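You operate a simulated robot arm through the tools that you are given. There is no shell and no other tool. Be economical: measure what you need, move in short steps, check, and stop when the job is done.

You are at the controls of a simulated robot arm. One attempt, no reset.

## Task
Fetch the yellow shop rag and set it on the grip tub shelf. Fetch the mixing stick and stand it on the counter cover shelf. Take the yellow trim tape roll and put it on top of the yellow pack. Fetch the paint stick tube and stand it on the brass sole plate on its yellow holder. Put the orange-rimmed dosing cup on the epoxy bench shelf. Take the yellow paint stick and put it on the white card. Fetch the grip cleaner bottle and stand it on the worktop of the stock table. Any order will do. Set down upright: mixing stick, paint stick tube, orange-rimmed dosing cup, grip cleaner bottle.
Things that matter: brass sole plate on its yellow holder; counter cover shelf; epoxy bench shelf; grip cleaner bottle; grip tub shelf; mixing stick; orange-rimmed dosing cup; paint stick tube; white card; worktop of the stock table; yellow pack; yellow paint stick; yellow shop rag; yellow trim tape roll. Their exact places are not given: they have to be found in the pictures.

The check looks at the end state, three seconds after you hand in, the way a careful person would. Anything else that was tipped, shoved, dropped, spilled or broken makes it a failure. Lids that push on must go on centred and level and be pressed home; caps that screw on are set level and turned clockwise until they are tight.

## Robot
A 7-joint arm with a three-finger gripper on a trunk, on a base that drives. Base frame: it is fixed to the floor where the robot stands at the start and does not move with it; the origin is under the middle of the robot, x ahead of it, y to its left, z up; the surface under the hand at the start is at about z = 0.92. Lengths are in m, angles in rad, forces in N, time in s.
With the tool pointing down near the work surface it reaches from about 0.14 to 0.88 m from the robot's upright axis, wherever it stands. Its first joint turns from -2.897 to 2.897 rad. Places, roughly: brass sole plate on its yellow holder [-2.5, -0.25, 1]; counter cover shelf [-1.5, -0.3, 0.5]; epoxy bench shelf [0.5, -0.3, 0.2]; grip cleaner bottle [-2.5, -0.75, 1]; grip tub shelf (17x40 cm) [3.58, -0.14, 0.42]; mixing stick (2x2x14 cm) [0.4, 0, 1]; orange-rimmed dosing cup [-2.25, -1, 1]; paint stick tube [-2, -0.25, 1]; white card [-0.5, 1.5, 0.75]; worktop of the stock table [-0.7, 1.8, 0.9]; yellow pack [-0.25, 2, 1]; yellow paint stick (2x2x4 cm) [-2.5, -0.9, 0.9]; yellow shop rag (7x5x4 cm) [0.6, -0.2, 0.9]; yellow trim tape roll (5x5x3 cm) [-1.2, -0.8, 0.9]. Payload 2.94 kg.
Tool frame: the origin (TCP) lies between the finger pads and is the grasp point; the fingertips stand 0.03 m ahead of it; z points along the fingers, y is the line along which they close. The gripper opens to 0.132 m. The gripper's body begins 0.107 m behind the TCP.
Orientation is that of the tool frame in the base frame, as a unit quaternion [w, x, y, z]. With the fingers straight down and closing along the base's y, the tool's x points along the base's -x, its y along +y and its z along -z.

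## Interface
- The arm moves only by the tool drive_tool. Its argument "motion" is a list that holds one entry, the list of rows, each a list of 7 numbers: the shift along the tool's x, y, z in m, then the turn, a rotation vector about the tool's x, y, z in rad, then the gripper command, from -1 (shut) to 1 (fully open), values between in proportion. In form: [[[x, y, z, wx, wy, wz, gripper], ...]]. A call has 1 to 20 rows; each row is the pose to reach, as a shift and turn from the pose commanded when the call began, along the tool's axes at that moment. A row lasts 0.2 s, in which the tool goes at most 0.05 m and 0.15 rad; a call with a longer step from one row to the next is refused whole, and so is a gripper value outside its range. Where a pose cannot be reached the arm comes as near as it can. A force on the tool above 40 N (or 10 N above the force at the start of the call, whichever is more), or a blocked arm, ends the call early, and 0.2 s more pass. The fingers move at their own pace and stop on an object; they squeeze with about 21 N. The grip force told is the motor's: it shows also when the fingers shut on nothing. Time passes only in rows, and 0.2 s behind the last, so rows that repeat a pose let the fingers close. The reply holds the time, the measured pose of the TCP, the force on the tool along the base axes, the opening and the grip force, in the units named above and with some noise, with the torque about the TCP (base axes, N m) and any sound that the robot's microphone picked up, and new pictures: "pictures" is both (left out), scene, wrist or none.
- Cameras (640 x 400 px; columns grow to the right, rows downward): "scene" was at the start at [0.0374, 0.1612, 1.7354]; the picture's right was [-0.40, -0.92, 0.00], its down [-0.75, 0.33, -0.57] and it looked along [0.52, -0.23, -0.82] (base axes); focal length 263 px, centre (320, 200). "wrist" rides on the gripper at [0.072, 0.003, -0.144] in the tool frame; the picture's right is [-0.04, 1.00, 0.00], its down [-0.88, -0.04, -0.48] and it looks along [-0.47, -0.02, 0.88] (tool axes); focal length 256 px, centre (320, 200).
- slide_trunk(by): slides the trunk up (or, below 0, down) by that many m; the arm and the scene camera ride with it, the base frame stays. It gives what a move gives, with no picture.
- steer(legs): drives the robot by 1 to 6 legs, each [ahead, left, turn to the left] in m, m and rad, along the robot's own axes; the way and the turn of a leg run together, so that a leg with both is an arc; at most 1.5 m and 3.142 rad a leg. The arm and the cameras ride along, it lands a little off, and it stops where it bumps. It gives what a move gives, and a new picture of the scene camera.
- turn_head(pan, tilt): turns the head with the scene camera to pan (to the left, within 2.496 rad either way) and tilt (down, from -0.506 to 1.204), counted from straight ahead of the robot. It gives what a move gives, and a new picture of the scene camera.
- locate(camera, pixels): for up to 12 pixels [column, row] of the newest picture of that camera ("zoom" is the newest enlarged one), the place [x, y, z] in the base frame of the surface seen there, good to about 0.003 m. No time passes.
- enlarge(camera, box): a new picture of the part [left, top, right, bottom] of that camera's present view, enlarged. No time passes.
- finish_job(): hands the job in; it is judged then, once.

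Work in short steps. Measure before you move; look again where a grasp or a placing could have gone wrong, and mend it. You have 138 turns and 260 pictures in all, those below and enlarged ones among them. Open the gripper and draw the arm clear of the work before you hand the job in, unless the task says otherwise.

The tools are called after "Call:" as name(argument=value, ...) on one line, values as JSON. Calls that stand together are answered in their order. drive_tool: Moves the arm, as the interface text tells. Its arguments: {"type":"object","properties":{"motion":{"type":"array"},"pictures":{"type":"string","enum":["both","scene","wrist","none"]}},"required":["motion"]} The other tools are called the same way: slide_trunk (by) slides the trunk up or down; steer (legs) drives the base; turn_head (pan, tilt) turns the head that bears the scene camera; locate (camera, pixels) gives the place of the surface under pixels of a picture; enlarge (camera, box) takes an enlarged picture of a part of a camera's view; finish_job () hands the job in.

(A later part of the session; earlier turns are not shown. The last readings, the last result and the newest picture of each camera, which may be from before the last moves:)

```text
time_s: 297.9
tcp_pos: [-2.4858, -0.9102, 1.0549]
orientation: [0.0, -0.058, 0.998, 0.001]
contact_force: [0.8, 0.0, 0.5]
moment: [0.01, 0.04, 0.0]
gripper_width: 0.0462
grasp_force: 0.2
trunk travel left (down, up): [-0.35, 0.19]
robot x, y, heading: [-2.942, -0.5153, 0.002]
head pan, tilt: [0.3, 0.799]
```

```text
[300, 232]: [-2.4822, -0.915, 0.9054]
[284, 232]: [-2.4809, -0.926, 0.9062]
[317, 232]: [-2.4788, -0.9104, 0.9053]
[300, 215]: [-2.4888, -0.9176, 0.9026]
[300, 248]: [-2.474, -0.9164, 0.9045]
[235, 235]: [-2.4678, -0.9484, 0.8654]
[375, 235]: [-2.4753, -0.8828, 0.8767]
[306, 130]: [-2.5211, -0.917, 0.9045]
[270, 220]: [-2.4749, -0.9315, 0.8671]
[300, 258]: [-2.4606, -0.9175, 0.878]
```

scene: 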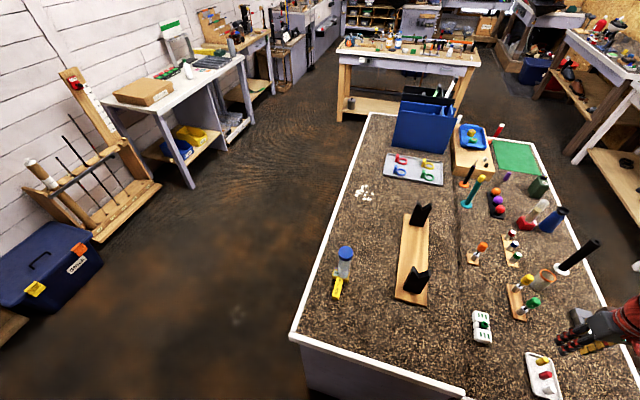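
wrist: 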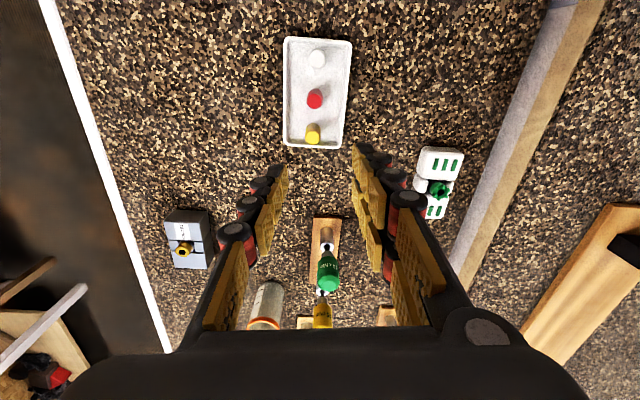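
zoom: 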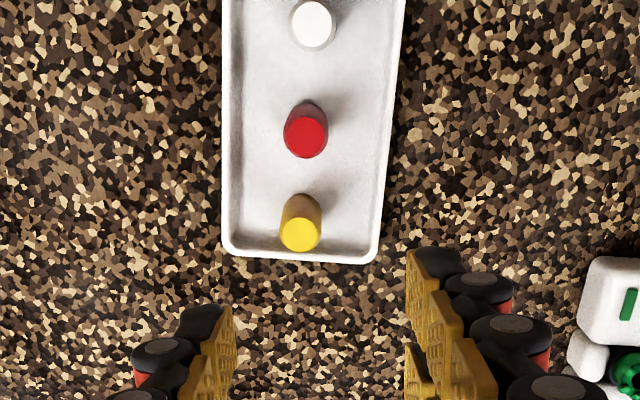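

Stick top centre ≈ (-2.4815,-0.917,0.905), rim 0.878. I descend so the tips stay above the rim and grasp the top 2 cm.

Call:
drive_tool(motion=[[[-0.0035, -0.0075, 0.045, 0, 0, 0, -0.3], [-0.0035, -0.0075, 0.09, 0, 0, 0, -0.3], [-0.0035, -0.0075, 0.125, 0, 0, 0, -0.3], [-0.0035, -0.0075, 0.1395, 0, 0, 0, -0.3], [-0.0035, -0.0075, 0.1395, 0, 0, 0, -1], [-0.0035, -0.0075, 0.1395, 0, 0, 0, -1], [-0.0035, -0.0075, 0.1395, 0, 0, 0, -1], [-0.0035, -0.0075, 0.1395, 0, 0, 0, -1], [-0.0035, -0.0075, 0.12, 0, 0, 0, -1], [-0.0035, -0.0075, 0.08, 0, 0, 0, -1], [-0.0035, -0.0075, 0.04, 0, 0, 0, -1], [-0.0035, -0.0075, -0.01, 0, 0, 0, -1]]], pictures="wrist")

```text
time_s: 300.5
tcp_pos: [-2.4847, -0.9149, 1.0672]
orientation: [-0.001, -0.058, 0.998, 0.002]
contact_force: [-0.3, 0.4, -0.9]
moment: [-0.07, 0.0, 0.01]
gripper_width: 0.0165
grasp_force: 20.6
trunk travel left (down, up): [-0.35, 0.19]
robot x, y, heading: [-2.9425, -0.5116, -0.004]
head pan, tilt: [0.3, 0.799]
```

wrist: 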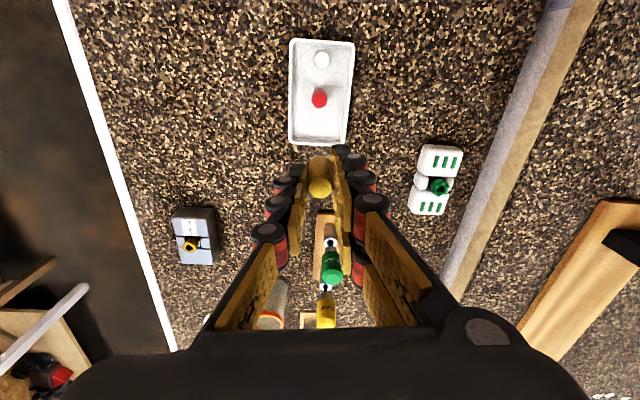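

Stick gripped. I raise and centre the hand, then drive back to the stock table.

Call:
drive_tool(motion=[[[0, 0, -0.045, 0, 0, 0, -1], [0, 0, -0.09, 0, 0, 0, -1], [0, 0.0, -0.135, 0, 0, 0, -1], [0, 0.0, -0.18, 0, 0, 0, -1], [0.0, 0.045, -0.18, 0, 0, 0, -1], [0.0, 0.09, -0.18, 0, 0, 0, -1], [0, 0.135, -0.18, 0, 0, 0, -1], [0, 0.18, -0.18, 0, 0, 0, -1], [0, 0.225, -0.18, 0, 0, 0, -1], [0, 0.27, -0.18, 0, 0, 0, -1], [0, 0.315, -0.18, 0, 0, 0, -1], [0, 0.36, -0.18, 0, 0, 0, -1]]], pictures="none")

Call:
steer(legs=[[0, 0, 1.57], [0.85, 0, 0], [0.5, -1.2, 0], [0.12, -1.15, 0]])

Call:
turn_head(pan=0.5, tilt=0.9)

```text
time_s: 303.1
tcp_pos: [-2.5204, -0.5552, 1.2493]
orientation: [-0.001, -0.058, 0.998, 0.001]
contact_force: [-0.5, 0.6, -1.3]
moment: [-0.04, 0.0, -0.03]
gripper_width: 0.0165
grasp_force: 21.5
trunk travel left (down, up): [-0.35, 0.19]
robot x, y, heading: [-2.9425, -0.5151, 0.002]
head pan, tilt: [0.3, 0.799]
```

```text
time_s: 322.9
tcp_pos: [-0.546, 1.3741, 1.2493]
orientation: [0.001, 0.745, -0.667, 0.0]
contact_force: [0.0, -0.3, -0.1]
moment: [0.0, 0.02, -0.01]
gripper_width: 0.0159
grasp_force: 20.6
trunk travel left (down, up): [-0.35, 0.19]
robot x, y, heading: [-0.5899, 0.954, 1.568]
head pan, tilt: [0.3, 0.799]
```

scene: 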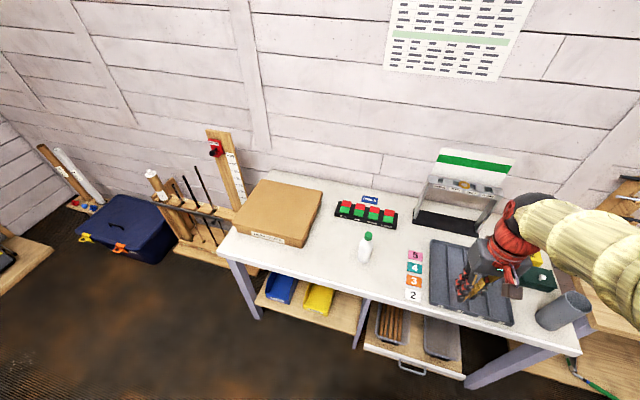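

```text
time_s: 323.7
tcp_pos: [-0.5479, 1.3737, 1.2478]
orientation: [0.001, 0.745, -0.667, 0.0]
contact_force: [0.4, -0.2, 0.1]
moment: [-0.01, 0.0, 0.02]
gripper_width: 0.0154
grasp_force: 21.2
trunk travel left (down, up): [-0.35, 0.19]
robot x, y, heading: [-0.5866, 0.9503, 1.567]
head pan, tilt: [0.499, 0.901]
```

scene: 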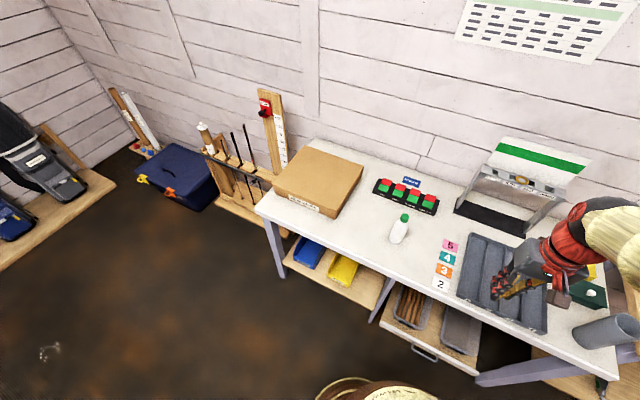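

I move over the white card centre (-0.588,1.531) and lower to just above.

Call:
drive_tool(motion=[[[-0.04, 0.006, 0, 0, 0, 0, -1], [-0.08, 0.012, 0, 0, 0, 0, -1], [-0.12, 0.018, 0, 0, 0, 0, -1], [-0.1606, 0.0235, 0, 0, 0, 0, -1], [-0.1606, 0.0235, 0.045, 0, 0, 0, -1], [-0.1606, 0.0235, 0.09, 0, 0, 0, -1], [-0.1606, 0.0235, 0.135, 0, 0, 0, -1], [-0.1606, 0.0235, 0.18, 0, 0, 0, -1], [-0.1606, 0.0235, 0.225, 0, 0, 0, -1], [-0.1606, 0.0235, 0.27, 0, 0, 0, -1], [-0.1606, 0.0235, 0.305, 0, 0, 0, -1], [-0.1606, 0.0235, 0.325, 0, 0, 0, -1], [-0.1606, 0.0235, 0.325, 0, 0, 0, -1]]], pictures="wrist")

Call:
enlarge(camera="scene", box=[400, 220, 500, 310])

```text
time_s: 326.5
tcp_pos: [-0.5866, 1.5302, 0.924]
orientation: [0.001, 0.745, -0.667, 0.0]
contact_force: [-1.0, -0.6, -1.5]
moment: [0.01, 0.01, -0.01]
gripper_width: 0.0158
grasp_force: 20.5
trunk travel left (down, up): [-0.35, 0.19]
robot x, y, heading: [-0.5893, 0.9486, 1.566]
head pan, tilt: [0.499, 0.901]
```

wrist: 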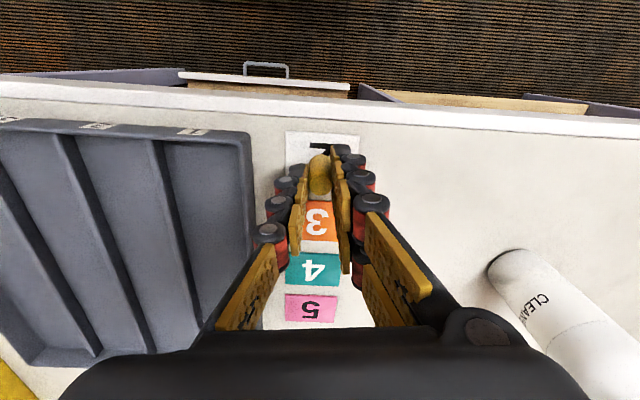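

```text
4.44 times, centred on (450, 265) of scene
```

zoom: 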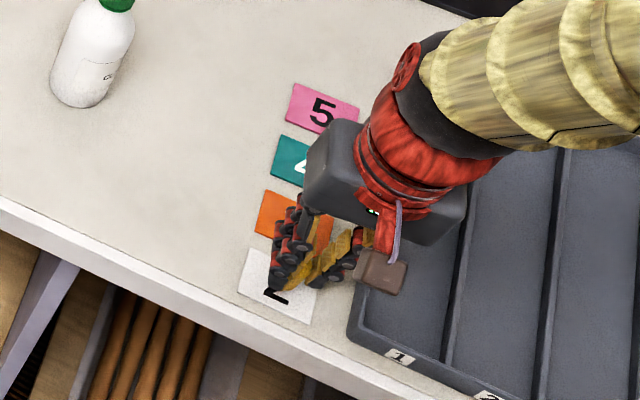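

Over the card. I lower in small steps to contact.

Call:
drive_tool(motion=[[[0, 0, 0.003, 0, 0, 0, -1], [0, 0, 0.006, 0, 0, 0, -1], [0, 0, 0.009, 0, 0, 0, -1], [0, 0, 0.0105, 0, 0, 0, -1]]], pictures="none")

Call:
drive_tool(motion=[[[0, 0, 0.001, 0, 0, 0, -1], [0, 0, 0.002, 0, 0, 0, -1]]], pictures="none")

Call:
drive_tool(motion=[[[0, 0, 0.001, 0, 0, 0, -1], [0, 0, 0.0015, 0, 0, 0, -1]]], pictures="wrist")

```text
time_s: 327.5
tcp_pos: [-0.5879, 1.5293, 0.9135]
orientation: [0.001, 0.745, -0.667, 0.001]
contact_force: [0.0, 0.0, 0.0]
moment: [0.01, 0.03, 0.04]
gripper_width: 0.0157
grasp_force: 20.8
trunk travel left (down, up): [-0.35, 0.19]
robot x, y, heading: [-0.5915, 0.9478, 1.567]
head pan, tilt: [0.499, 0.901]
```

```text
time_s: 328.1
tcp_pos: [-0.5876, 1.5306, 0.9132]
orientation: [0.001, 0.745, -0.667, 0.0]
contact_force: [0.7, 0.0, 8.3]
moment: [-0.05, -0.06, 0.03]
gripper_width: 0.0158
grasp_force: 20.4
trunk travel left (down, up): [-0.35, 0.19]
robot x, y, heading: [-0.5907, 0.9492, 1.562]
head pan, tilt: [0.499, 0.901]
```

```text
time_s: 328.7
tcp_pos: [-0.5879, 1.5303, 0.9114]
orientation: [0.0, 0.745, -0.667, -0.001]
contact_force: [-0.7, -0.7, 20.2]
moment: [-0.1, 0.02, 0.0]
gripper_width: 0.0157
grasp_force: 20.8
trunk travel left (down, up): [-0.35, 0.19]
robot x, y, heading: [-0.5879, 0.9477, 1.57]
head pan, tilt: [0.499, 0.901]
```

wrist: 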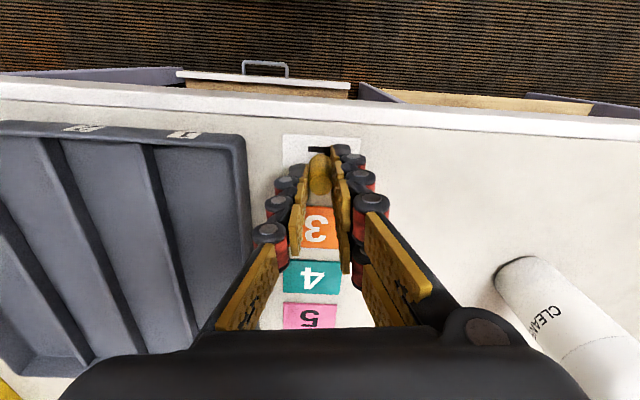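

In contact. I ease 1.8 mm, release and rise.

Call:
drive_tool(motion=[[[0, 0, -0.001, 0, 0, 0, -1], [0, 0, -0.0018, 0, 0, 0, -1], [0, 0, -0.0018, 0, 0, 0, -0.74], [0, 0, -0.0018, 0, 0, 0, -0.68], [0, 0, -0.0018, 0, 0, 0, -0.55], [0, 0, -0.0018, 0, 0, 0, -0.45], [0, 0, -0.0018, 0, 0, 0, -0.45], [0, 0, -0.03, 0, 0, 0, -0.45], [0, 0, -0.07, 0, 0, 0, -0.45], [0, 0, -0.11, 0, 0, 0, -0.45], [0, 0, -0.15, 0, 0, 0, -0.45], [0, 0, -0.19, 0, 0, 0, -0.45], [0, 0, -0.24, 0, 0, 0, -0.45], [0, 0, -0.29, 0, 0, 0, -0.45]]], pictures="wrist")

Call:
locate(camera="wrist", pixels=[[60, 120], [90, 160], [30, 80], [70, 200]])

```text
time_s: 331.7
tcp_pos: [-0.5876, 1.529, 1.201]
orientation: [0.002, 0.745, -0.667, 0.001]
contact_force: [-0.5, -0.4, 1.4]
moment: [0.01, 0.01, 0.02]
gripper_width: 0.0367
grasp_force: 0.1
trunk travel left (down, up): [-0.35, 0.19]
robot x, y, heading: [-0.5902, 0.9534, 1.569]
head pan, tilt: [0.499, 0.901]
```

wrist: 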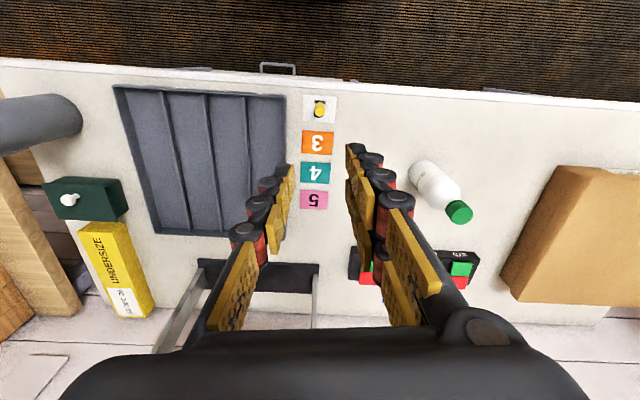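

```text
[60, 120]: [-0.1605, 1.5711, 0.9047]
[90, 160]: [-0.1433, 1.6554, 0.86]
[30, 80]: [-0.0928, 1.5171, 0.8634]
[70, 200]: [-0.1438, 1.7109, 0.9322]
```

The stick stands on the white card. I measure the yellow pack now for later.

Call:
locate(camera="wrist", pixels=[[100, 250], [80, 232], [122, 224], [105, 310], [150, 300], [125, 270], [115, 255], [318, 103]])

Call:
drive_tool(motion=[[[0.04, 0, -0.02, 0, 0, 0, 0], [0.08, 0, -0.04, 0, 0, 0, 0], [0.12, 0, -0.05, 0, 0, 0, 0]]], pictures="none")

Call:
turn_head(pan=2.4, tilt=0.6)

Call:
turn_head(pan=-2.45, tilt=0.6)

```text
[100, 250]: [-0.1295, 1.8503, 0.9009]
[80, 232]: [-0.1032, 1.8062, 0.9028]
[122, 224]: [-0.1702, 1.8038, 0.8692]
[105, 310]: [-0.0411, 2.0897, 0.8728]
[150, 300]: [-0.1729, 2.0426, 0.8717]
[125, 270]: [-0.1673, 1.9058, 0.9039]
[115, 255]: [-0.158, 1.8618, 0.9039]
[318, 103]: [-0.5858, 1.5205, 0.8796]
```

```text
time_s: 332.5
tcp_pos: [-0.5734, 1.409, 1.2504]
orientation: [0.001, 0.744, -0.668, 0.0]
contact_force: [0.6, 0.4, 0.4]
moment: [0.05, 0.01, 0.0]
gripper_width: 0.066
grasp_force: 0.0
trunk travel left (down, up): [-0.35, 0.19]
robot x, y, heading: [-0.5909, 0.9529, 1.563]
head pan, tilt: [0.499, 0.901]
```

```text
time_s: 334.4
tcp_pos: [-0.5743, 1.4106, 1.2505]
orientation: [0.001, 0.745, -0.667, 0.001]
contact_force: [0.1, -0.6, 0.4]
moment: [0.03, -0.02, 0.0]
gripper_width: 0.0661
grasp_force: 0.1
trunk travel left (down, up): [-0.35, 0.19]
robot x, y, heading: [-0.591, 0.9522, 1.565]
head pan, tilt: [2.4, 0.6]
```

scene: 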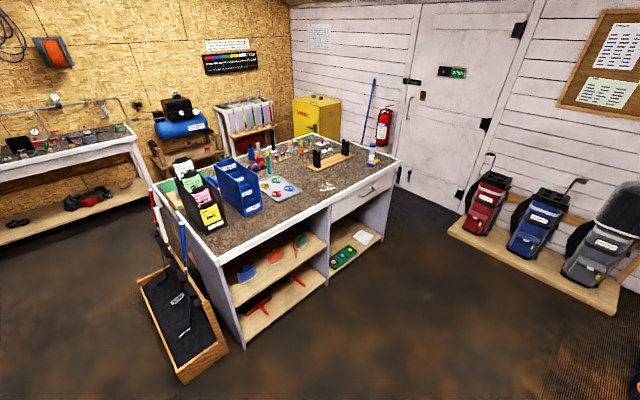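

```text
time_s: 338.2
tcp_pos: [-0.575, 1.4103, 1.2489]
orientation: [0.001, 0.745, -0.667, 0.001]
contact_force: [-0.1, 0.2, 0.2]
moment: [0.0, 0.0, -0.01]
gripper_width: 0.0658
grasp_force: 0.1
trunk travel left (down, up): [-0.35, 0.19]
robot x, y, heading: [-0.5938, 0.9514, 1.568]
head pan, tilt: [-2.45, 0.6]
```

scene: 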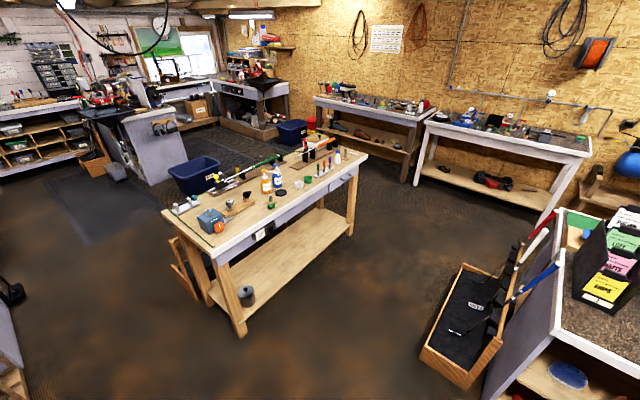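

Now the tape roll at the island's east end. I locate the club rack and the corridor on the east/south side.

Call:
locate(camera="scene", pixels=[[420, 355], [470, 388], [465, 265], [520, 250], [545, 210], [575, 235], [590, 230], [430, 180], [565, 210], [350, 210], [500, 320], [560, 225]])

Call:
enlarge(camera="scene", box=[500, 180, 640, 290])

```text
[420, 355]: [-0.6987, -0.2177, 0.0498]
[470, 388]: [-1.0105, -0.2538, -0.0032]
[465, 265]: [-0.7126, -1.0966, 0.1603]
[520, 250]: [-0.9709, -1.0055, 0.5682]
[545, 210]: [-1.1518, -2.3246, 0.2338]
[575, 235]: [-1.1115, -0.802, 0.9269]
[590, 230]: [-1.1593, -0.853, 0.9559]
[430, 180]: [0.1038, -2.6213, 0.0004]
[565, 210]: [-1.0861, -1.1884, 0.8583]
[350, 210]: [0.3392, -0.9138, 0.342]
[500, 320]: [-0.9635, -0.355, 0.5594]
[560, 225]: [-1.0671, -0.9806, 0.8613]
```

```text
3.64 times, centred on (570, 235) of scene
```

zoom: 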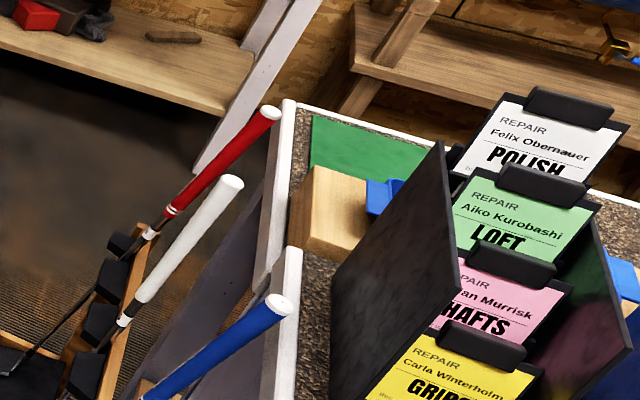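

Corridor: rack x≤-0.7, so lane x≈-0.22 then west along y≈-1.62, staying faced north. I drive.

Call:
steer(legs=[[-0.9, -0.37, 0], [-1.0, 0, 0], [-0.68, 0, 0], [0, 1.0, 0]])

Call:
turn_head(pan=0.3, tilt=0.95)

```text
time_s: 356.2
tcp_pos: [-1.1962, -1.1997, 1.2497]
orientation: [0.002, 0.749, -0.662, 0.001]
contact_force: [0.1, -0.6, 0.3]
moment: [0.01, -0.04, -0.02]
gripper_width: 0.066
grasp_force: 0.1
trunk travel left (down, up): [-0.35, 0.19]
robot x, y, heading: [-1.207, -1.6597, 1.572]
head pan, tilt: [-2.45, 0.6]
```

scene: 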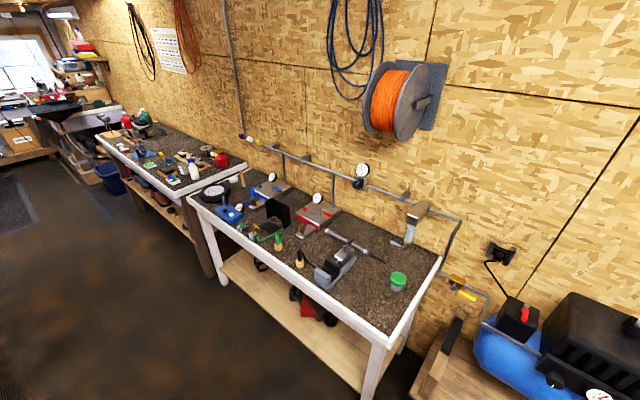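

```text
time_s: 358.7
tcp_pos: [-1.1969, -1.1986, 1.2494]
orientation: [0.002, 0.749, -0.663, -0.001]
contact_force: [-0.7, 0.7, 0.6]
moment: [-0.02, 0.01, -0.01]
gripper_width: 0.0659
grasp_force: 0.0
trunk travel left (down, up): [-0.35, 0.19]
robot x, y, heading: [-1.2073, -1.6575, 1.58]
head pan, tilt: [0.3, 0.949]
```

scene: 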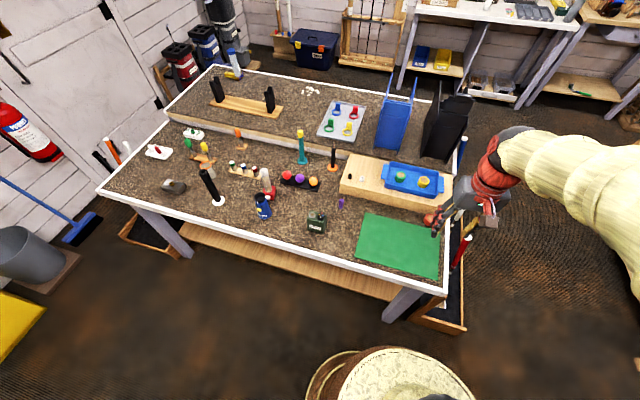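

I see a blue tray with green (400,177) and yellow (424,182) rolls. Enlarging and locating; also the cup at (205,165).

Call:
enlarge(camera="scene", box=[370, 150, 460, 220])

Call:
locate(camera="zoom", pixels=[[385, 225], [385, 215], [360, 220], [410, 222], [215, 190], [385, 250], [300, 160], [470, 190], [300, 280], [385, 200]])

Call:
enlarge(camera="scene", box=[150, 115, 290, 215])

```text
5.71 times, centred on (415, 185) of scene
```

zoom: 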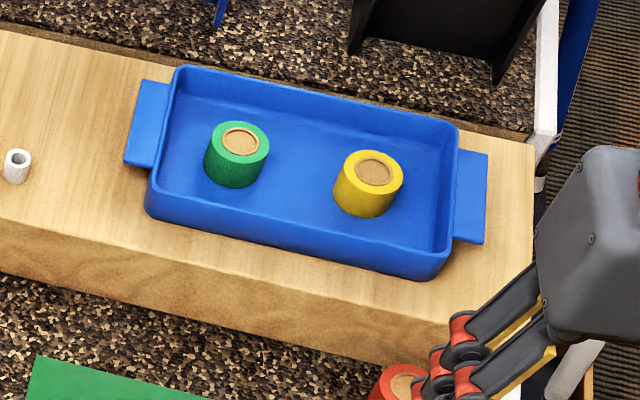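

```text
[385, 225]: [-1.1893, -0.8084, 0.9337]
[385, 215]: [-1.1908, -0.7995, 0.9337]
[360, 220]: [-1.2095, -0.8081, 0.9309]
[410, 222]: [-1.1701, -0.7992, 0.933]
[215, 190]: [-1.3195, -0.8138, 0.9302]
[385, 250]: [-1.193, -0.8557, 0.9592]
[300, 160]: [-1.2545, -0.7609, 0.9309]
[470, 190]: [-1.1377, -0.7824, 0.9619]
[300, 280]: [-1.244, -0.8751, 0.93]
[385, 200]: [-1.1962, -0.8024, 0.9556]
```

```text
4.00 times, centred on (220, 165) of scene
```

zoom: 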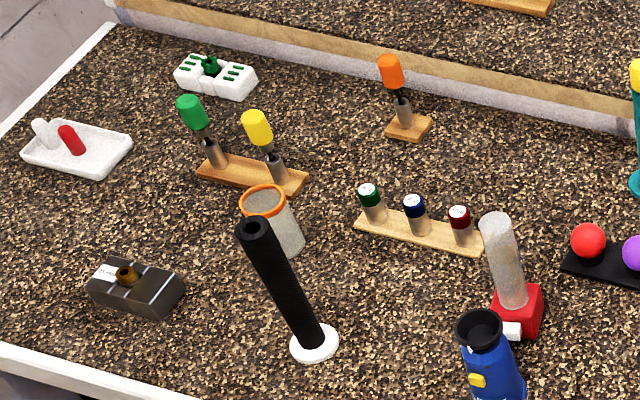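

I move the base 8 cm closer and bring the hand over the yellow roll for a wrist look.

Call:
steer(legs=[[0.07, 0, 0]])

Call:
drive_tool(motion=[[[-0.046, -0.005, 0, 0, 0, 0, 0.2], [-0.092, -0.01, 0, 0, 0, 0, 0.2], [-0.138, -0.015, 0, 0, 0, 0, 0.2], [-0.184, -0.02, 0, 0, 0, 0, 0.2], [-0.23, -0.026, 0, 0, 0, 0, 0.2], [-0.277, -0.032, 0, 0, 0, 0, 0.2], [-0.323, -0.037, 0, 0, 0, 0, 0.2], [-0.323, -0.037, 0.045, 0, 0, 0, 0.2], [-0.323, -0.037, 0.09, 0, 0, 0, 0.2], [-0.323, -0.037, 0.13, 0, 0, 0, 0.2]]], pictures="wrist")

Call:
enlarge(camera="wrist", box=[220, 70, 420, 220])

```text
time_s: 359.7
tcp_pos: [-1.1968, -1.1263, 1.2496]
orientation: [0.002, 0.749, -0.663, 0.0]
contact_force: [0.5, -0.7, -0.2]
moment: [-0.05, 0.0, 0.03]
gripper_width: 0.0661
grasp_force: 0.0
trunk travel left (down, up): [-0.35, 0.19]
robot x, y, heading: [-1.2083, -1.5871, 1.578]
head pan, tilt: [0.3, 0.949]
```

scene: 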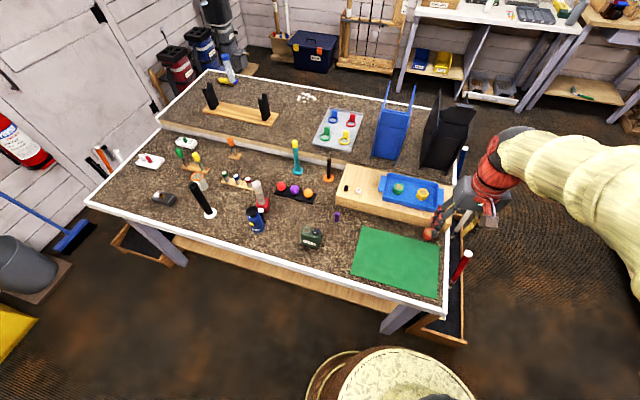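

```text
time_s: 361.9
tcp_pos: [-1.2002, -0.803, 1.1207]
orientation: [0.001, 0.749, -0.663, 0.001]
contact_force: [0.4, 1.1, 0.5]
moment: [-0.05, 0.02, 0.01]
gripper_width: 0.0789
grasp_force: 0.1
trunk travel left (down, up): [-0.35, 0.19]
robot x, y, heading: [-1.2076, -1.5879, 1.572]
head pan, tilt: [0.3, 0.949]
```

wrist: 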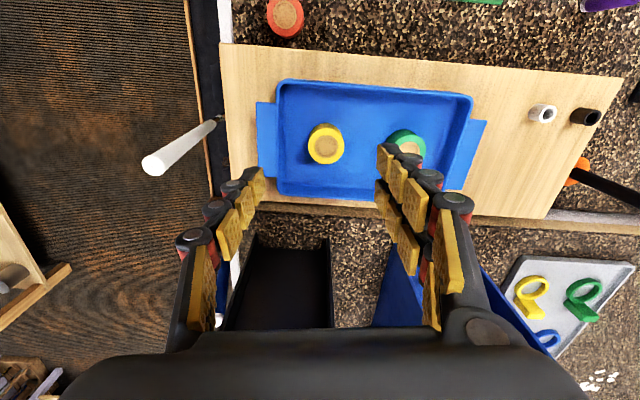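

```text
2.67 times, centred on (320, 145) of wrist
```

zoom: 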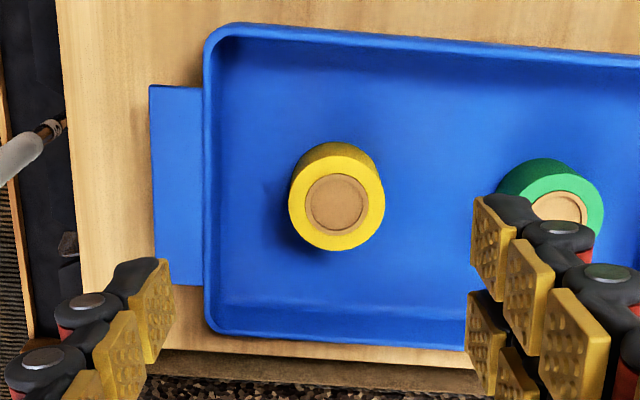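

Call:
locate(camera="zoom", pixels=[[336, 204], [298, 204], [376, 204], [336, 165], [336, 244], [240, 240], [208, 200], [336, 338], [498, 190], [480, 240]])

```text
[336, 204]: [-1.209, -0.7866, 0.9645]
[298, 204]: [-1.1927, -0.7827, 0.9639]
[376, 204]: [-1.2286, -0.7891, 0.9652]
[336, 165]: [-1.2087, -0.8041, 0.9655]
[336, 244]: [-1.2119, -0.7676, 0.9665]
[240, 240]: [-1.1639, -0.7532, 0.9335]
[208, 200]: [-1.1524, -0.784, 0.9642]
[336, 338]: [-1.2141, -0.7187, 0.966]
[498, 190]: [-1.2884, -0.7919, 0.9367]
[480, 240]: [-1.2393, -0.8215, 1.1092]
```

Roll centre (-1.2105,-0.786), top 0.965, tray floor 0.933. I descend to z≈0.972, grip and lift.

Call:
drive_tool(motion=[[[-0.018, 0.008, 0.03, 0, 0, 0, 0], [-0.018, 0.008, 0.07, 0, 0, 0, 0], [-0.018, 0.008, 0.11, 0, 0, 0, 0], [-0.018, 0.008, 0.14, 0, 0, 0, 0], [-0.018, 0.008, 0.149, 0, 0, 0, 0], [-0.018, 0.008, 0.149, 0, 0, 0, -1], [-0.018, 0.008, 0.149, 0, 0, 0, -1], [-0.018, 0.008, 0.149, 0, 0, 0, -1], [-0.018, 0.008, 0.149, 0, 0, 0, -1], [-0.018, 0.008, 0.12, 0, 0, 0, -1], [-0.018, 0.008, 0.08, 0, 0, 0, -1], [-0.018, 0.008, 0.03, 0, 0, 0, -1], [-0.018, 0.008, -0.02, 0, 0, 0, -1], [-0.018, 0.008, -0.07, 0, 0, 0, -1], [-0.018, 0.008, -0.12, 0, 0, 0, -1]]], pictures="wrist")

```text
time_s: 365.1
tcp_pos: [-1.2107, -0.788, 1.2396]
orientation: [0.002, 0.749, -0.663, 0.001]
contact_force: [-0.1, -0.4, -0.7]
moment: [0.06, -0.01, -0.03]
gripper_width: 0.0418
grasp_force: 20.7
trunk travel left (down, up): [-0.35, 0.19]
robot x, y, heading: [-1.2101, -1.5883, 1.575]
head pan, tilt: [0.3, 0.949]
```

wrist: 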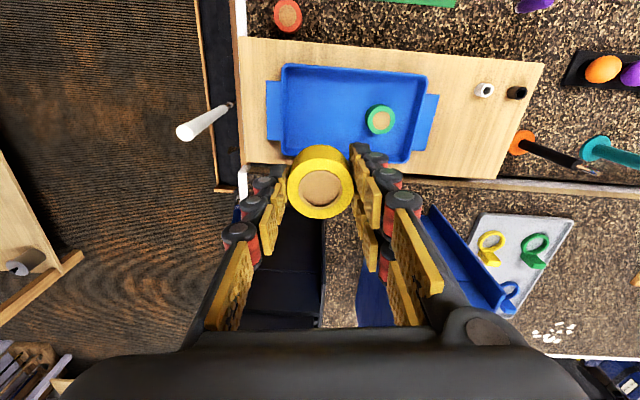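

Roll held. I retract the hand and drive back north to the stock table near the yellow pack.

Call:
drive_tool(motion=[[[0.045, 0, 0, 0, 0, 0, -1], [0.09, 0, 0, 0, 0, 0, -1], [0.135, 0, 0, 0, 0, 0, -1], [0.18, 0, 0, 0, 0, 0, -1], [0.225, 0, 0, 0, 0, 0, -1], [0.27, 0, 0, 0, 0, 0, -1], [0.315, 0, 0, 0, 0, 0, -1]]], pictures="none")

Call:
steer(legs=[[-0.07, 0, 0], [0, -1.0, 0], [0.7, 0, 0], [1.0, 0, 0], [1.08, 0.02, 0]])

Call:
turn_head(pan=0.1, tilt=0.85)

```text
time_s: 366.7
tcp_pos: [-1.1709, -1.1014, 1.2407]
orientation: [0.001, 0.75, -0.662, 0.0]
contact_force: [-0.4, -0.3, 0.6]
moment: [0.03, 0.0, -0.02]
gripper_width: 0.0421
grasp_force: 21.0
trunk travel left (down, up): [-0.35, 0.19]
robot x, y, heading: [-1.21, -1.5901, 1.576]
head pan, tilt: [0.3, 0.949]
```

```text
time_s: 385.8
tcp_pos: [-0.1363, 1.6086, 1.2388]
orientation: [0.002, 0.741, -0.671, 0.001]
contact_force: [0.9, 0.5, -0.2]
moment: [-0.01, 0.0, 0.02]
gripper_width: 0.0409
grasp_force: 20.8
trunk travel left (down, up): [-0.35, 0.19]
robot x, y, heading: [-0.1875, 1.1233, 1.553]
head pan, tilt: [0.3, 0.949]
```

scene: 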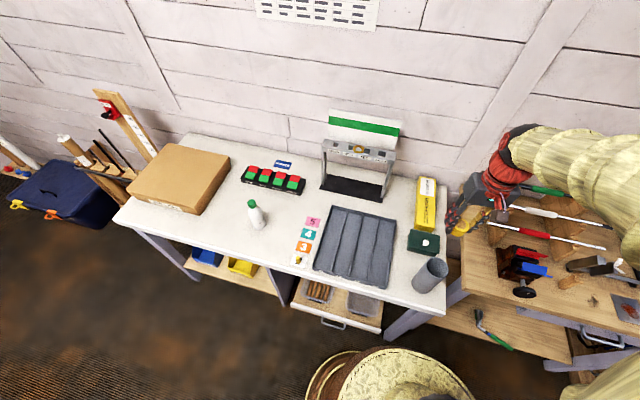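

```text
time_s: 386.6
tcp_pos: [-0.1357, 1.6085, 1.2386]
orientation: [0.002, 0.741, -0.672, 0.001]
contact_force: [-0.4, 1.3, -0.7]
moment: [-0.02, -0.02, 0.0]
gripper_width: 0.0409
grasp_force: 20.8
trunk travel left (down, up): [-0.35, 0.19]
robot x, y, heading: [-0.1845, 1.1209, 1.551]
head pan, tilt: [0.099, 0.85]
```

scene: 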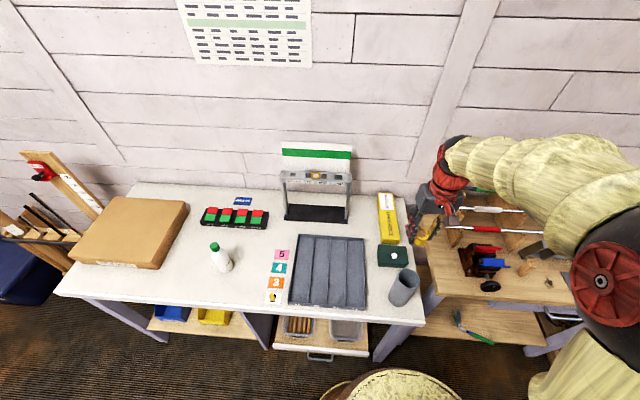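

I locate the pack's top surface in this view.

Call:
enlarge(camera="scene", box=[350, 180, 450, 280])

Call:
locate(camera="scene", pixels=[[379, 195], [392, 196], [381, 236], [396, 237], [387, 215], [388, 225], [387, 205], [399, 242]])

```text
4.00 times, centred on (400, 230) of scene
```

zoom: 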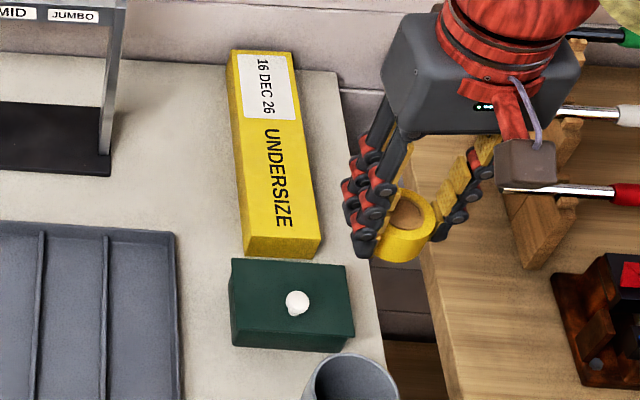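

```text
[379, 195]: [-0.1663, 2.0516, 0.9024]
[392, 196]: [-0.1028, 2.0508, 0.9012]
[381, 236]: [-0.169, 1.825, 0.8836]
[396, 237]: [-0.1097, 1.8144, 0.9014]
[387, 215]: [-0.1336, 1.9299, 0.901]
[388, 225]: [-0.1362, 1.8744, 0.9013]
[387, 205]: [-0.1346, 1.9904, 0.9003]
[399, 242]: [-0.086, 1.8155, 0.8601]
```

Pack top z≈0.901, centre x≈-0.136. I bring the roll to (-0.136,1.90) and lower to just above.

Call:
drive_tool(motion=[[[-0.048, -0.005, 0, 0, 0, 0, -1], [-0.096, -0.009, 0, 0, 0, 0, -1], [-0.144, -0.014, 0, 0, 0, 0, -1], [-0.192, -0.019, 0, 0, 0, 0, -1], [-0.24, -0.024, 0, 0, 0, 0, -1], [-0.2886, -0.028, 0, 0, 0, 0, -1], [-0.2886, -0.028, 0.045, 0, 0, 0, -1], [-0.2886, -0.028, 0.09, 0, 0, 0, -1], [-0.2886, -0.028, 0.135, 0, 0, 0, -1], [-0.2886, -0.028, 0.18, 0, 0, 0, -1], [-0.2886, -0.028, 0.225, 0, 0, 0, -1], [-0.2886, -0.028, 0.265, 0, 0, 0, -1], [-0.2886, -0.028, 0.287, 0, 0, 0, -1], [-0.2886, -0.028, 0.287, 0, 0, 0, -1]]])

Call:
enlarge(camera="scene", box=[350, 180, 450, 280])

```text
time_s: 389.6
tcp_pos: [-0.1369, 1.8967, 0.9512]
orientation: [0.001, 0.742, -0.671, 0.001]
contact_force: [-0.4, 0.4, -0.1]
moment: [0.0, 0.02, -0.02]
gripper_width: 0.0411
grasp_force: 21.5
trunk travel left (down, up): [-0.35, 0.19]
robot x, y, heading: [-0.1862, 1.1223, 1.551]
head pan, tilt: [0.099, 0.85]
```

scene: 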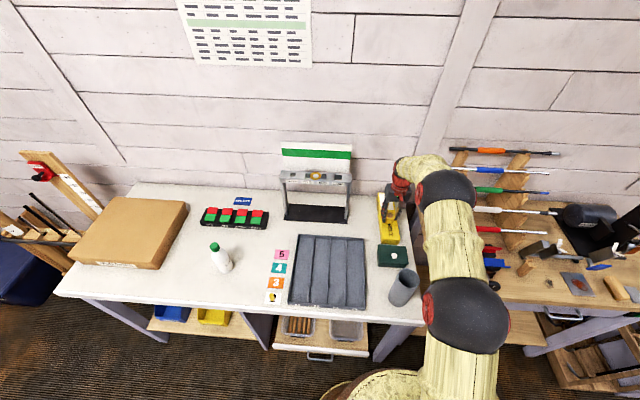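
wrist: 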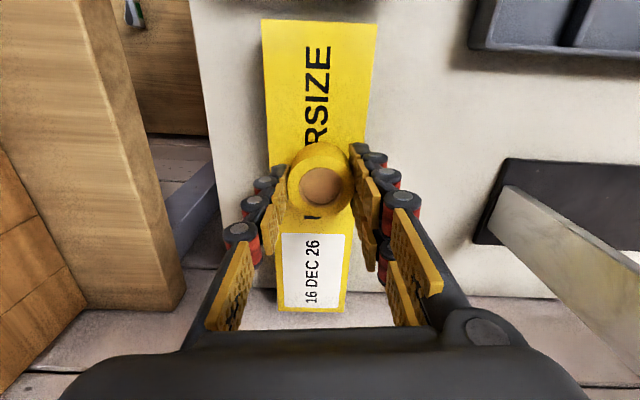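

```text
4.00 times, centred on (400, 230) of scene
```

zoom: 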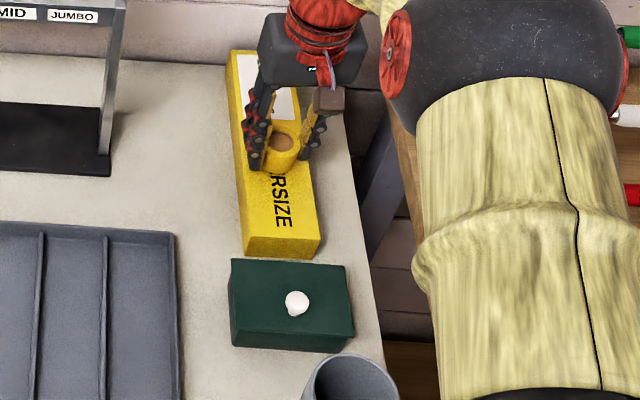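

Centred on the pack. I lower to contact.

Call:
drive_tool(motion=[[[0, 0, 0.003, 0, 0, 0, -1], [0, 0, 0.006, 0, 0, 0, -1], [0, 0, 0.008, 0, 0, 0, -1]]], pictures="none")

Call:
drive_tool(motion=[[[0, 0, 0.001, 0, 0, 0, -1], [0, 0, 0.002, 0, 0, 0, -1]]], pictures="none")

Call:
drive_tool(motion=[[[0, 0, 0.0007, 0, 0, 0, -1], [0, 0, 0.0014, 0, 0, 0, -1]]], pictures="none")

```text
time_s: 390.4
tcp_pos: [-0.1366, 1.8977, 0.9437]
orientation: [0.002, 0.742, -0.671, 0.001]
contact_force: [0.0, -0.7, 0.1]
moment: [-0.03, -0.03, 0.0]
gripper_width: 0.0414
grasp_force: 21.2
trunk travel left (down, up): [-0.35, 0.19]
robot x, y, heading: [-0.1853, 1.124, 1.553]
head pan, tilt: [0.099, 0.85]
```

```text
time_s: 390.9
tcp_pos: [-0.1375, 1.8976, 0.9415]
orientation: [0.002, 0.741, -0.671, 0.001]
contact_force: [0.6, -0.1, 1.0]
moment: [0.0, 0.01, -0.03]
gripper_width: 0.0412
grasp_force: 20.6
trunk travel left (down, up): [-0.35, 0.19]
robot x, y, heading: [-0.1869, 1.1206, 1.552]
head pan, tilt: [0.099, 0.85]
```

```text
time_s: 391.6
tcp_pos: [-0.1367, 1.8981, 0.9403]
orientation: [0.002, 0.741, -0.671, 0.001]
contact_force: [1.1, -1.2, -0.4]
moment: [0.02, -0.02, 0.0]
gripper_width: 0.0411
grasp_force: 21.1
trunk travel left (down, up): [-0.35, 0.19]
robot x, y, heading: [-0.1839, 1.1218, 1.551]
head pan, tilt: [0.099, 0.85]
```

Practically touching; 1 mm more, then release and rise.

Call:
drive_tool(motion=[[[0, 0, 0.001, 0, 0, 0, -1], [0, 0, 0.001, 0, 0, 0, -0.35], [0, 0, 0.001, 0, 0, 0, -0.25], [0, 0, 0.001, 0, 0, 0, -0.1], [0, 0, 0.001, 0, 0, 0, 0.1], [0, 0, 0.001, 0, 0, 0, 0.1], [0, 0, -0.04, 0, 0, 0, 0.1], [0, 0, -0.08, 0, 0, 0, 0.1], [0, 0, -0.125, 0, 0, 0, 0.1], [0, 0, -0.17, 0, 0, 0, 0.1], [0, 0, -0.215, 0, 0, 0, 0.1], [0, 0, -0.26, 0, 0, 0, 0.1], [0, 0, -0.3, 0, 0, 0, 0.1], [0.045, 0, -0.3, 0, 0, 0, 0.1], [0.09, 0, -0.3, 0, 0, 0, 0.1], [0.135, 0, -0.3, 0, 0, 0, 0.1], [0.18, 0, -0.3, 0, 0, 0, 0.1], [0.225, 0, -0.3, 0, 0, 0, 0.1], [0.27, 0, -0.3, 0, 0, 0, 0.1]]], pictures="scene")

Call:
enlarge(camera="scene", box=[350, 180, 450, 280])

```text
time_s: 395.6
tcp_pos: [-0.1096, 1.6288, 1.2422]
orientation: [0.001, 0.741, -0.671, 0.0]
contact_force: [0.9, 0.2, 0.0]
moment: [0.03, -0.01, 0.0]
gripper_width: 0.0726
grasp_force: 0.2
trunk travel left (down, up): [-0.35, 0.19]
robot x, y, heading: [-0.1842, 1.1226, 1.555]
head pan, tilt: [0.099, 0.85]
```

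scene: 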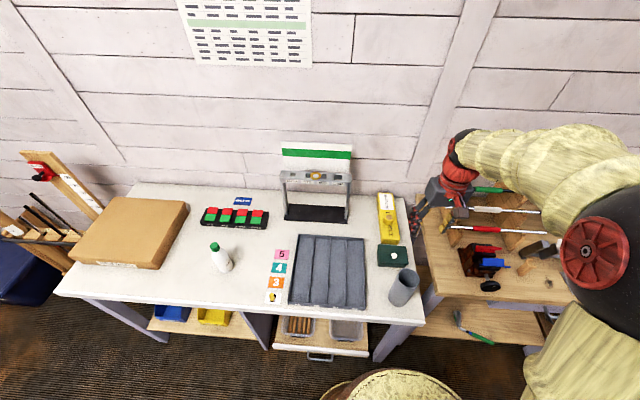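

```text
4.00 times, centred on (400, 230) of scene
```

zoom: 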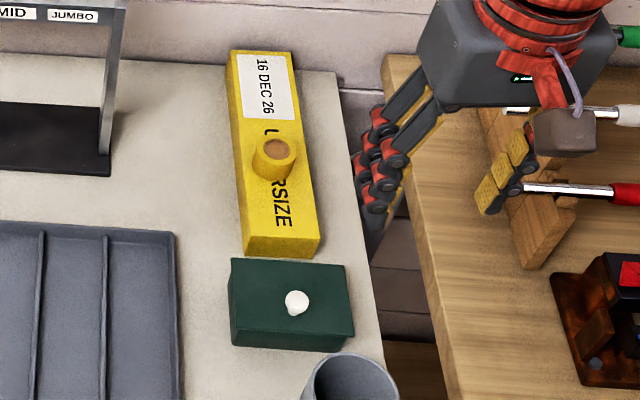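

Roll sits on the pack. Last: the dosing cup. I drive back via the east lane to the south corridor.

Call:
steer(legs=[[-1.1, -0.03, 0.015], [-1.0, 0, 0], [-0.66, 0, 0], [0, 1.4, 0]])

Call:
turn_head(pan=0.6, tilt=0.85)

```text
time_s: 415.9
tcp_pos: [-1.5097, -1.148, 1.2416]
orientation: [0.002, 0.758, -0.652, 0.0]
contact_force: [0.2, -0.4, 0.5]
moment: [0.02, -0.03, -0.02]
gripper_width: 0.0726
grasp_force: 0.0
trunk travel left (down, up): [-0.35, 0.19]
robot x, y, heading: [-1.5549, -1.6619, 1.607]
head pan, tilt: [0.099, 0.85]
```

scene: 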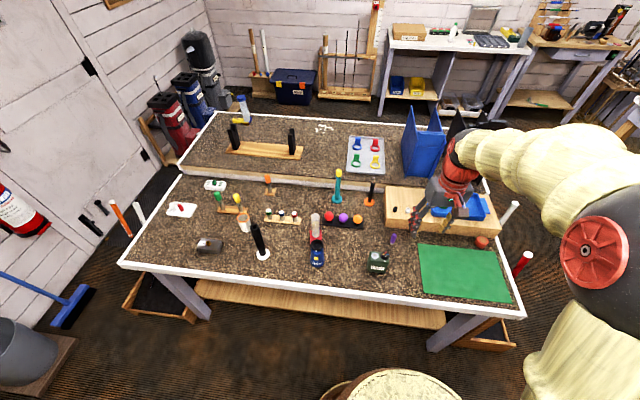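

```text
time_s: 416.8
tcp_pos: [-1.5087, -1.1488, 1.242]
orientation: [0.002, 0.758, -0.652, 0.001]
contact_force: [0.2, -0.1, 0.6]
moment: [0.01, 0.02, 0.01]
gripper_width: 0.0727
grasp_force: 0.0
trunk travel left (down, up): [-0.35, 0.19]
robot x, y, heading: [-1.5531, -1.6602, 1.6]
head pan, tilt: [0.6, 0.85]
```

scene: 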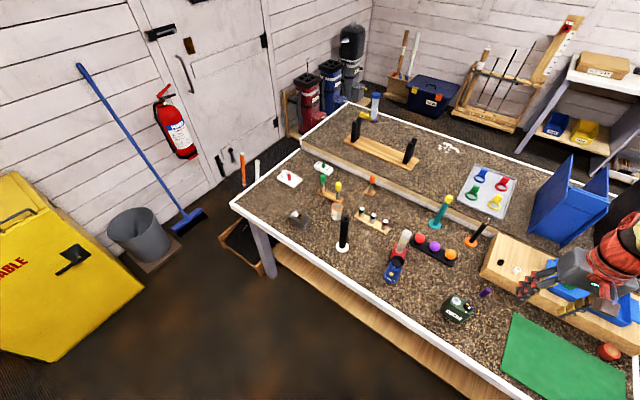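

Call:
enlarge(camera="scene", box=[280, 165, 400, 260])

Call:
locate(camera="scene", pixels=[[337, 206], [335, 214], [343, 248], [345, 220], [298, 215], [335, 196], [372, 218], [300, 222], [130, 260], [235, 265], [140, 290], [180, 330]])

```text
4.21 times, centred on (340, 212) of scene
```

zoom: 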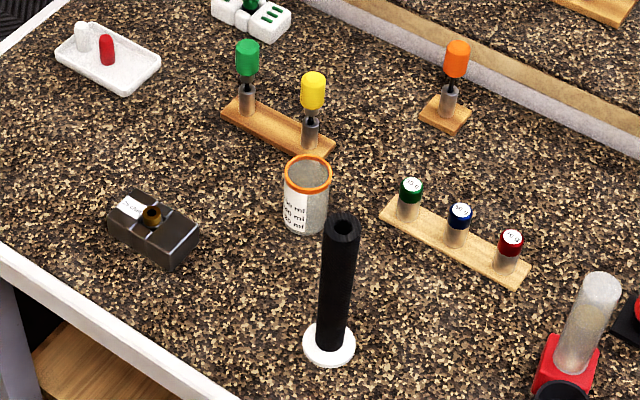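

```text
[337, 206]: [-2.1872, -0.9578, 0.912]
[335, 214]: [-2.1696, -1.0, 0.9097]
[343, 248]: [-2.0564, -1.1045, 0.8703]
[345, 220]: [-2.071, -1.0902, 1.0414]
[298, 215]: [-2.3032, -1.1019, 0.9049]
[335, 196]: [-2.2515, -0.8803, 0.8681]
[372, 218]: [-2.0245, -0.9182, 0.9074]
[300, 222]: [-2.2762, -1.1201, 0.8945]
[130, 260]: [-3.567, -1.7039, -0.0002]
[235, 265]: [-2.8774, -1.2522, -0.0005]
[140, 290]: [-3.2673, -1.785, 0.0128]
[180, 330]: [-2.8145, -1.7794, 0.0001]
```

Cup ≈ (-2.18,-0.985); the black post stands SE of it at (-2.07,-1.10). I'll approach from slightly SW: base to about (-2.3,-1.66), facing the cup.

Call:
steer(legs=[[0.02, 0.75, -0.2]])

Call:
turn_head(pan=0.35, tilt=1.0)

Call:
drive_tool(motion=[[[0, 0, 0, 0, 0, 0, 0.4]]], pictures="wrist")

```text
time_s: 420.9
tcp_pos: [-2.1546, -1.0966, 1.2417]
orientation: [-0.001, -0.687, 0.727, 0.0]
contact_force: [0.5, -0.6, 0.1]
moment: [0.01, 0.0, -0.02]
gripper_width: 0.0724
grasp_force: 0.0
trunk travel left (down, up): [-0.35, 0.19]
robot x, y, heading: [-2.3063, -1.5866, 1.399]
head pan, tilt: [0.6, 0.85]
```

scene: 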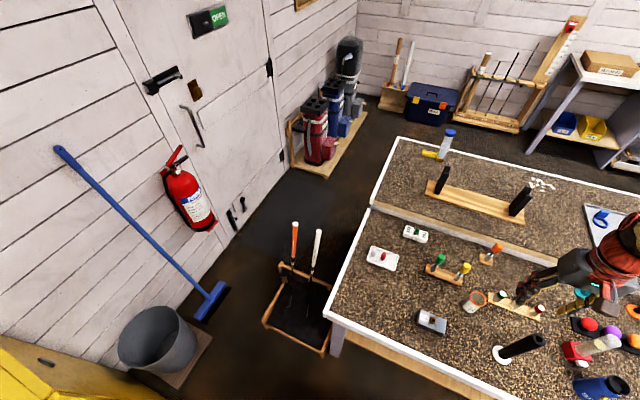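

```text
time_s: 421.6
tcp_pos: [-2.1537, -1.0967, 1.2428]
orientation: [-0.002, -0.687, 0.727, -0.001]
contact_force: [0.4, -0.2, -0.4]
moment: [-0.01, 0.01, 0.03]
gripper_width: 0.0728
grasp_force: 0.0
trunk travel left (down, up): [-0.35, 0.19]
robot x, y, heading: [-2.3093, -1.5864, 1.399]
head pan, tilt: [0.351, 1.0]
```

scene: 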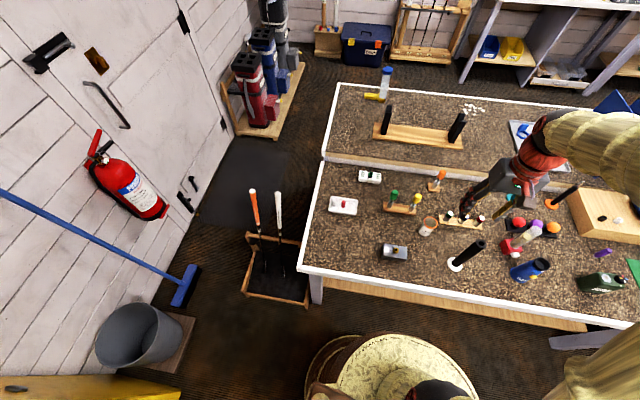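

```text
time_s: 422.0
tcp_pos: [-2.1555, -1.0966, 1.2424]
orientation: [-0.002, -0.686, 0.728, -0.001]
contact_force: [0.1, -0.4, 0.3]
moment: [0.01, 0.0, 0.01]
gripper_width: 0.0924
grasp_force: 0.1
trunk travel left (down, up): [-0.35, 0.19]
robot x, y, heading: [-2.3096, -1.5882, 1.399]
head pan, tilt: [0.351, 1.0]
```

wrist: 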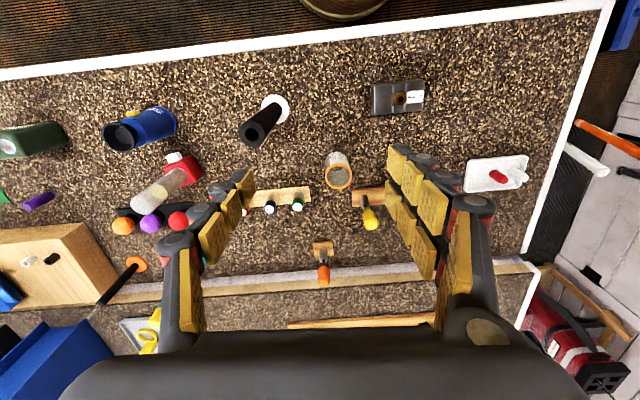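

Cup visible at wrist (338,170). Locating rim and neighbours.

Call:
enlarge(camera="wrist", box=[230, 70, 440, 230])

Call:
locate(camera="wrist", pixels=[[326, 176], [351, 176], [339, 165], [339, 188], [338, 158], [258, 135], [275, 105], [310, 195], [355, 195], [372, 222]])

```text
2.50 times, centred on (335, 150) of wrist
```

zoom: 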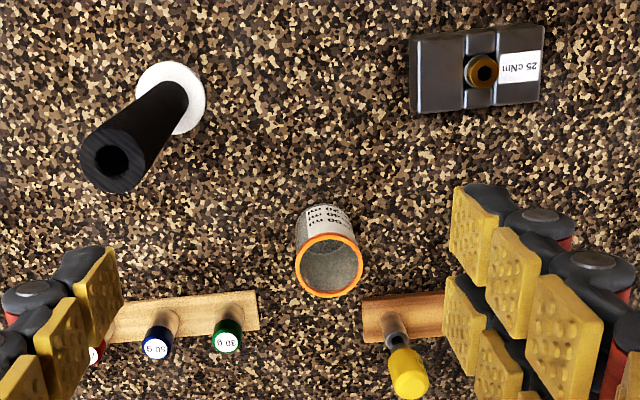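

```text
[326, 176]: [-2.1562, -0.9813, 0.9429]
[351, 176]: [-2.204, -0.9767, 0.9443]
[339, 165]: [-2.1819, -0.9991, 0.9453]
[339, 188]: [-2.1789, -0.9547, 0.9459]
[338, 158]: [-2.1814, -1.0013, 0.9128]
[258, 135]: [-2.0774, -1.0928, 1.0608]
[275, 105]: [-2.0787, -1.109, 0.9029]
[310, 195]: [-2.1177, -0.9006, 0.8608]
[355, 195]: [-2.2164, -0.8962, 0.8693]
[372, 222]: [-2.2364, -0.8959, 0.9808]
```

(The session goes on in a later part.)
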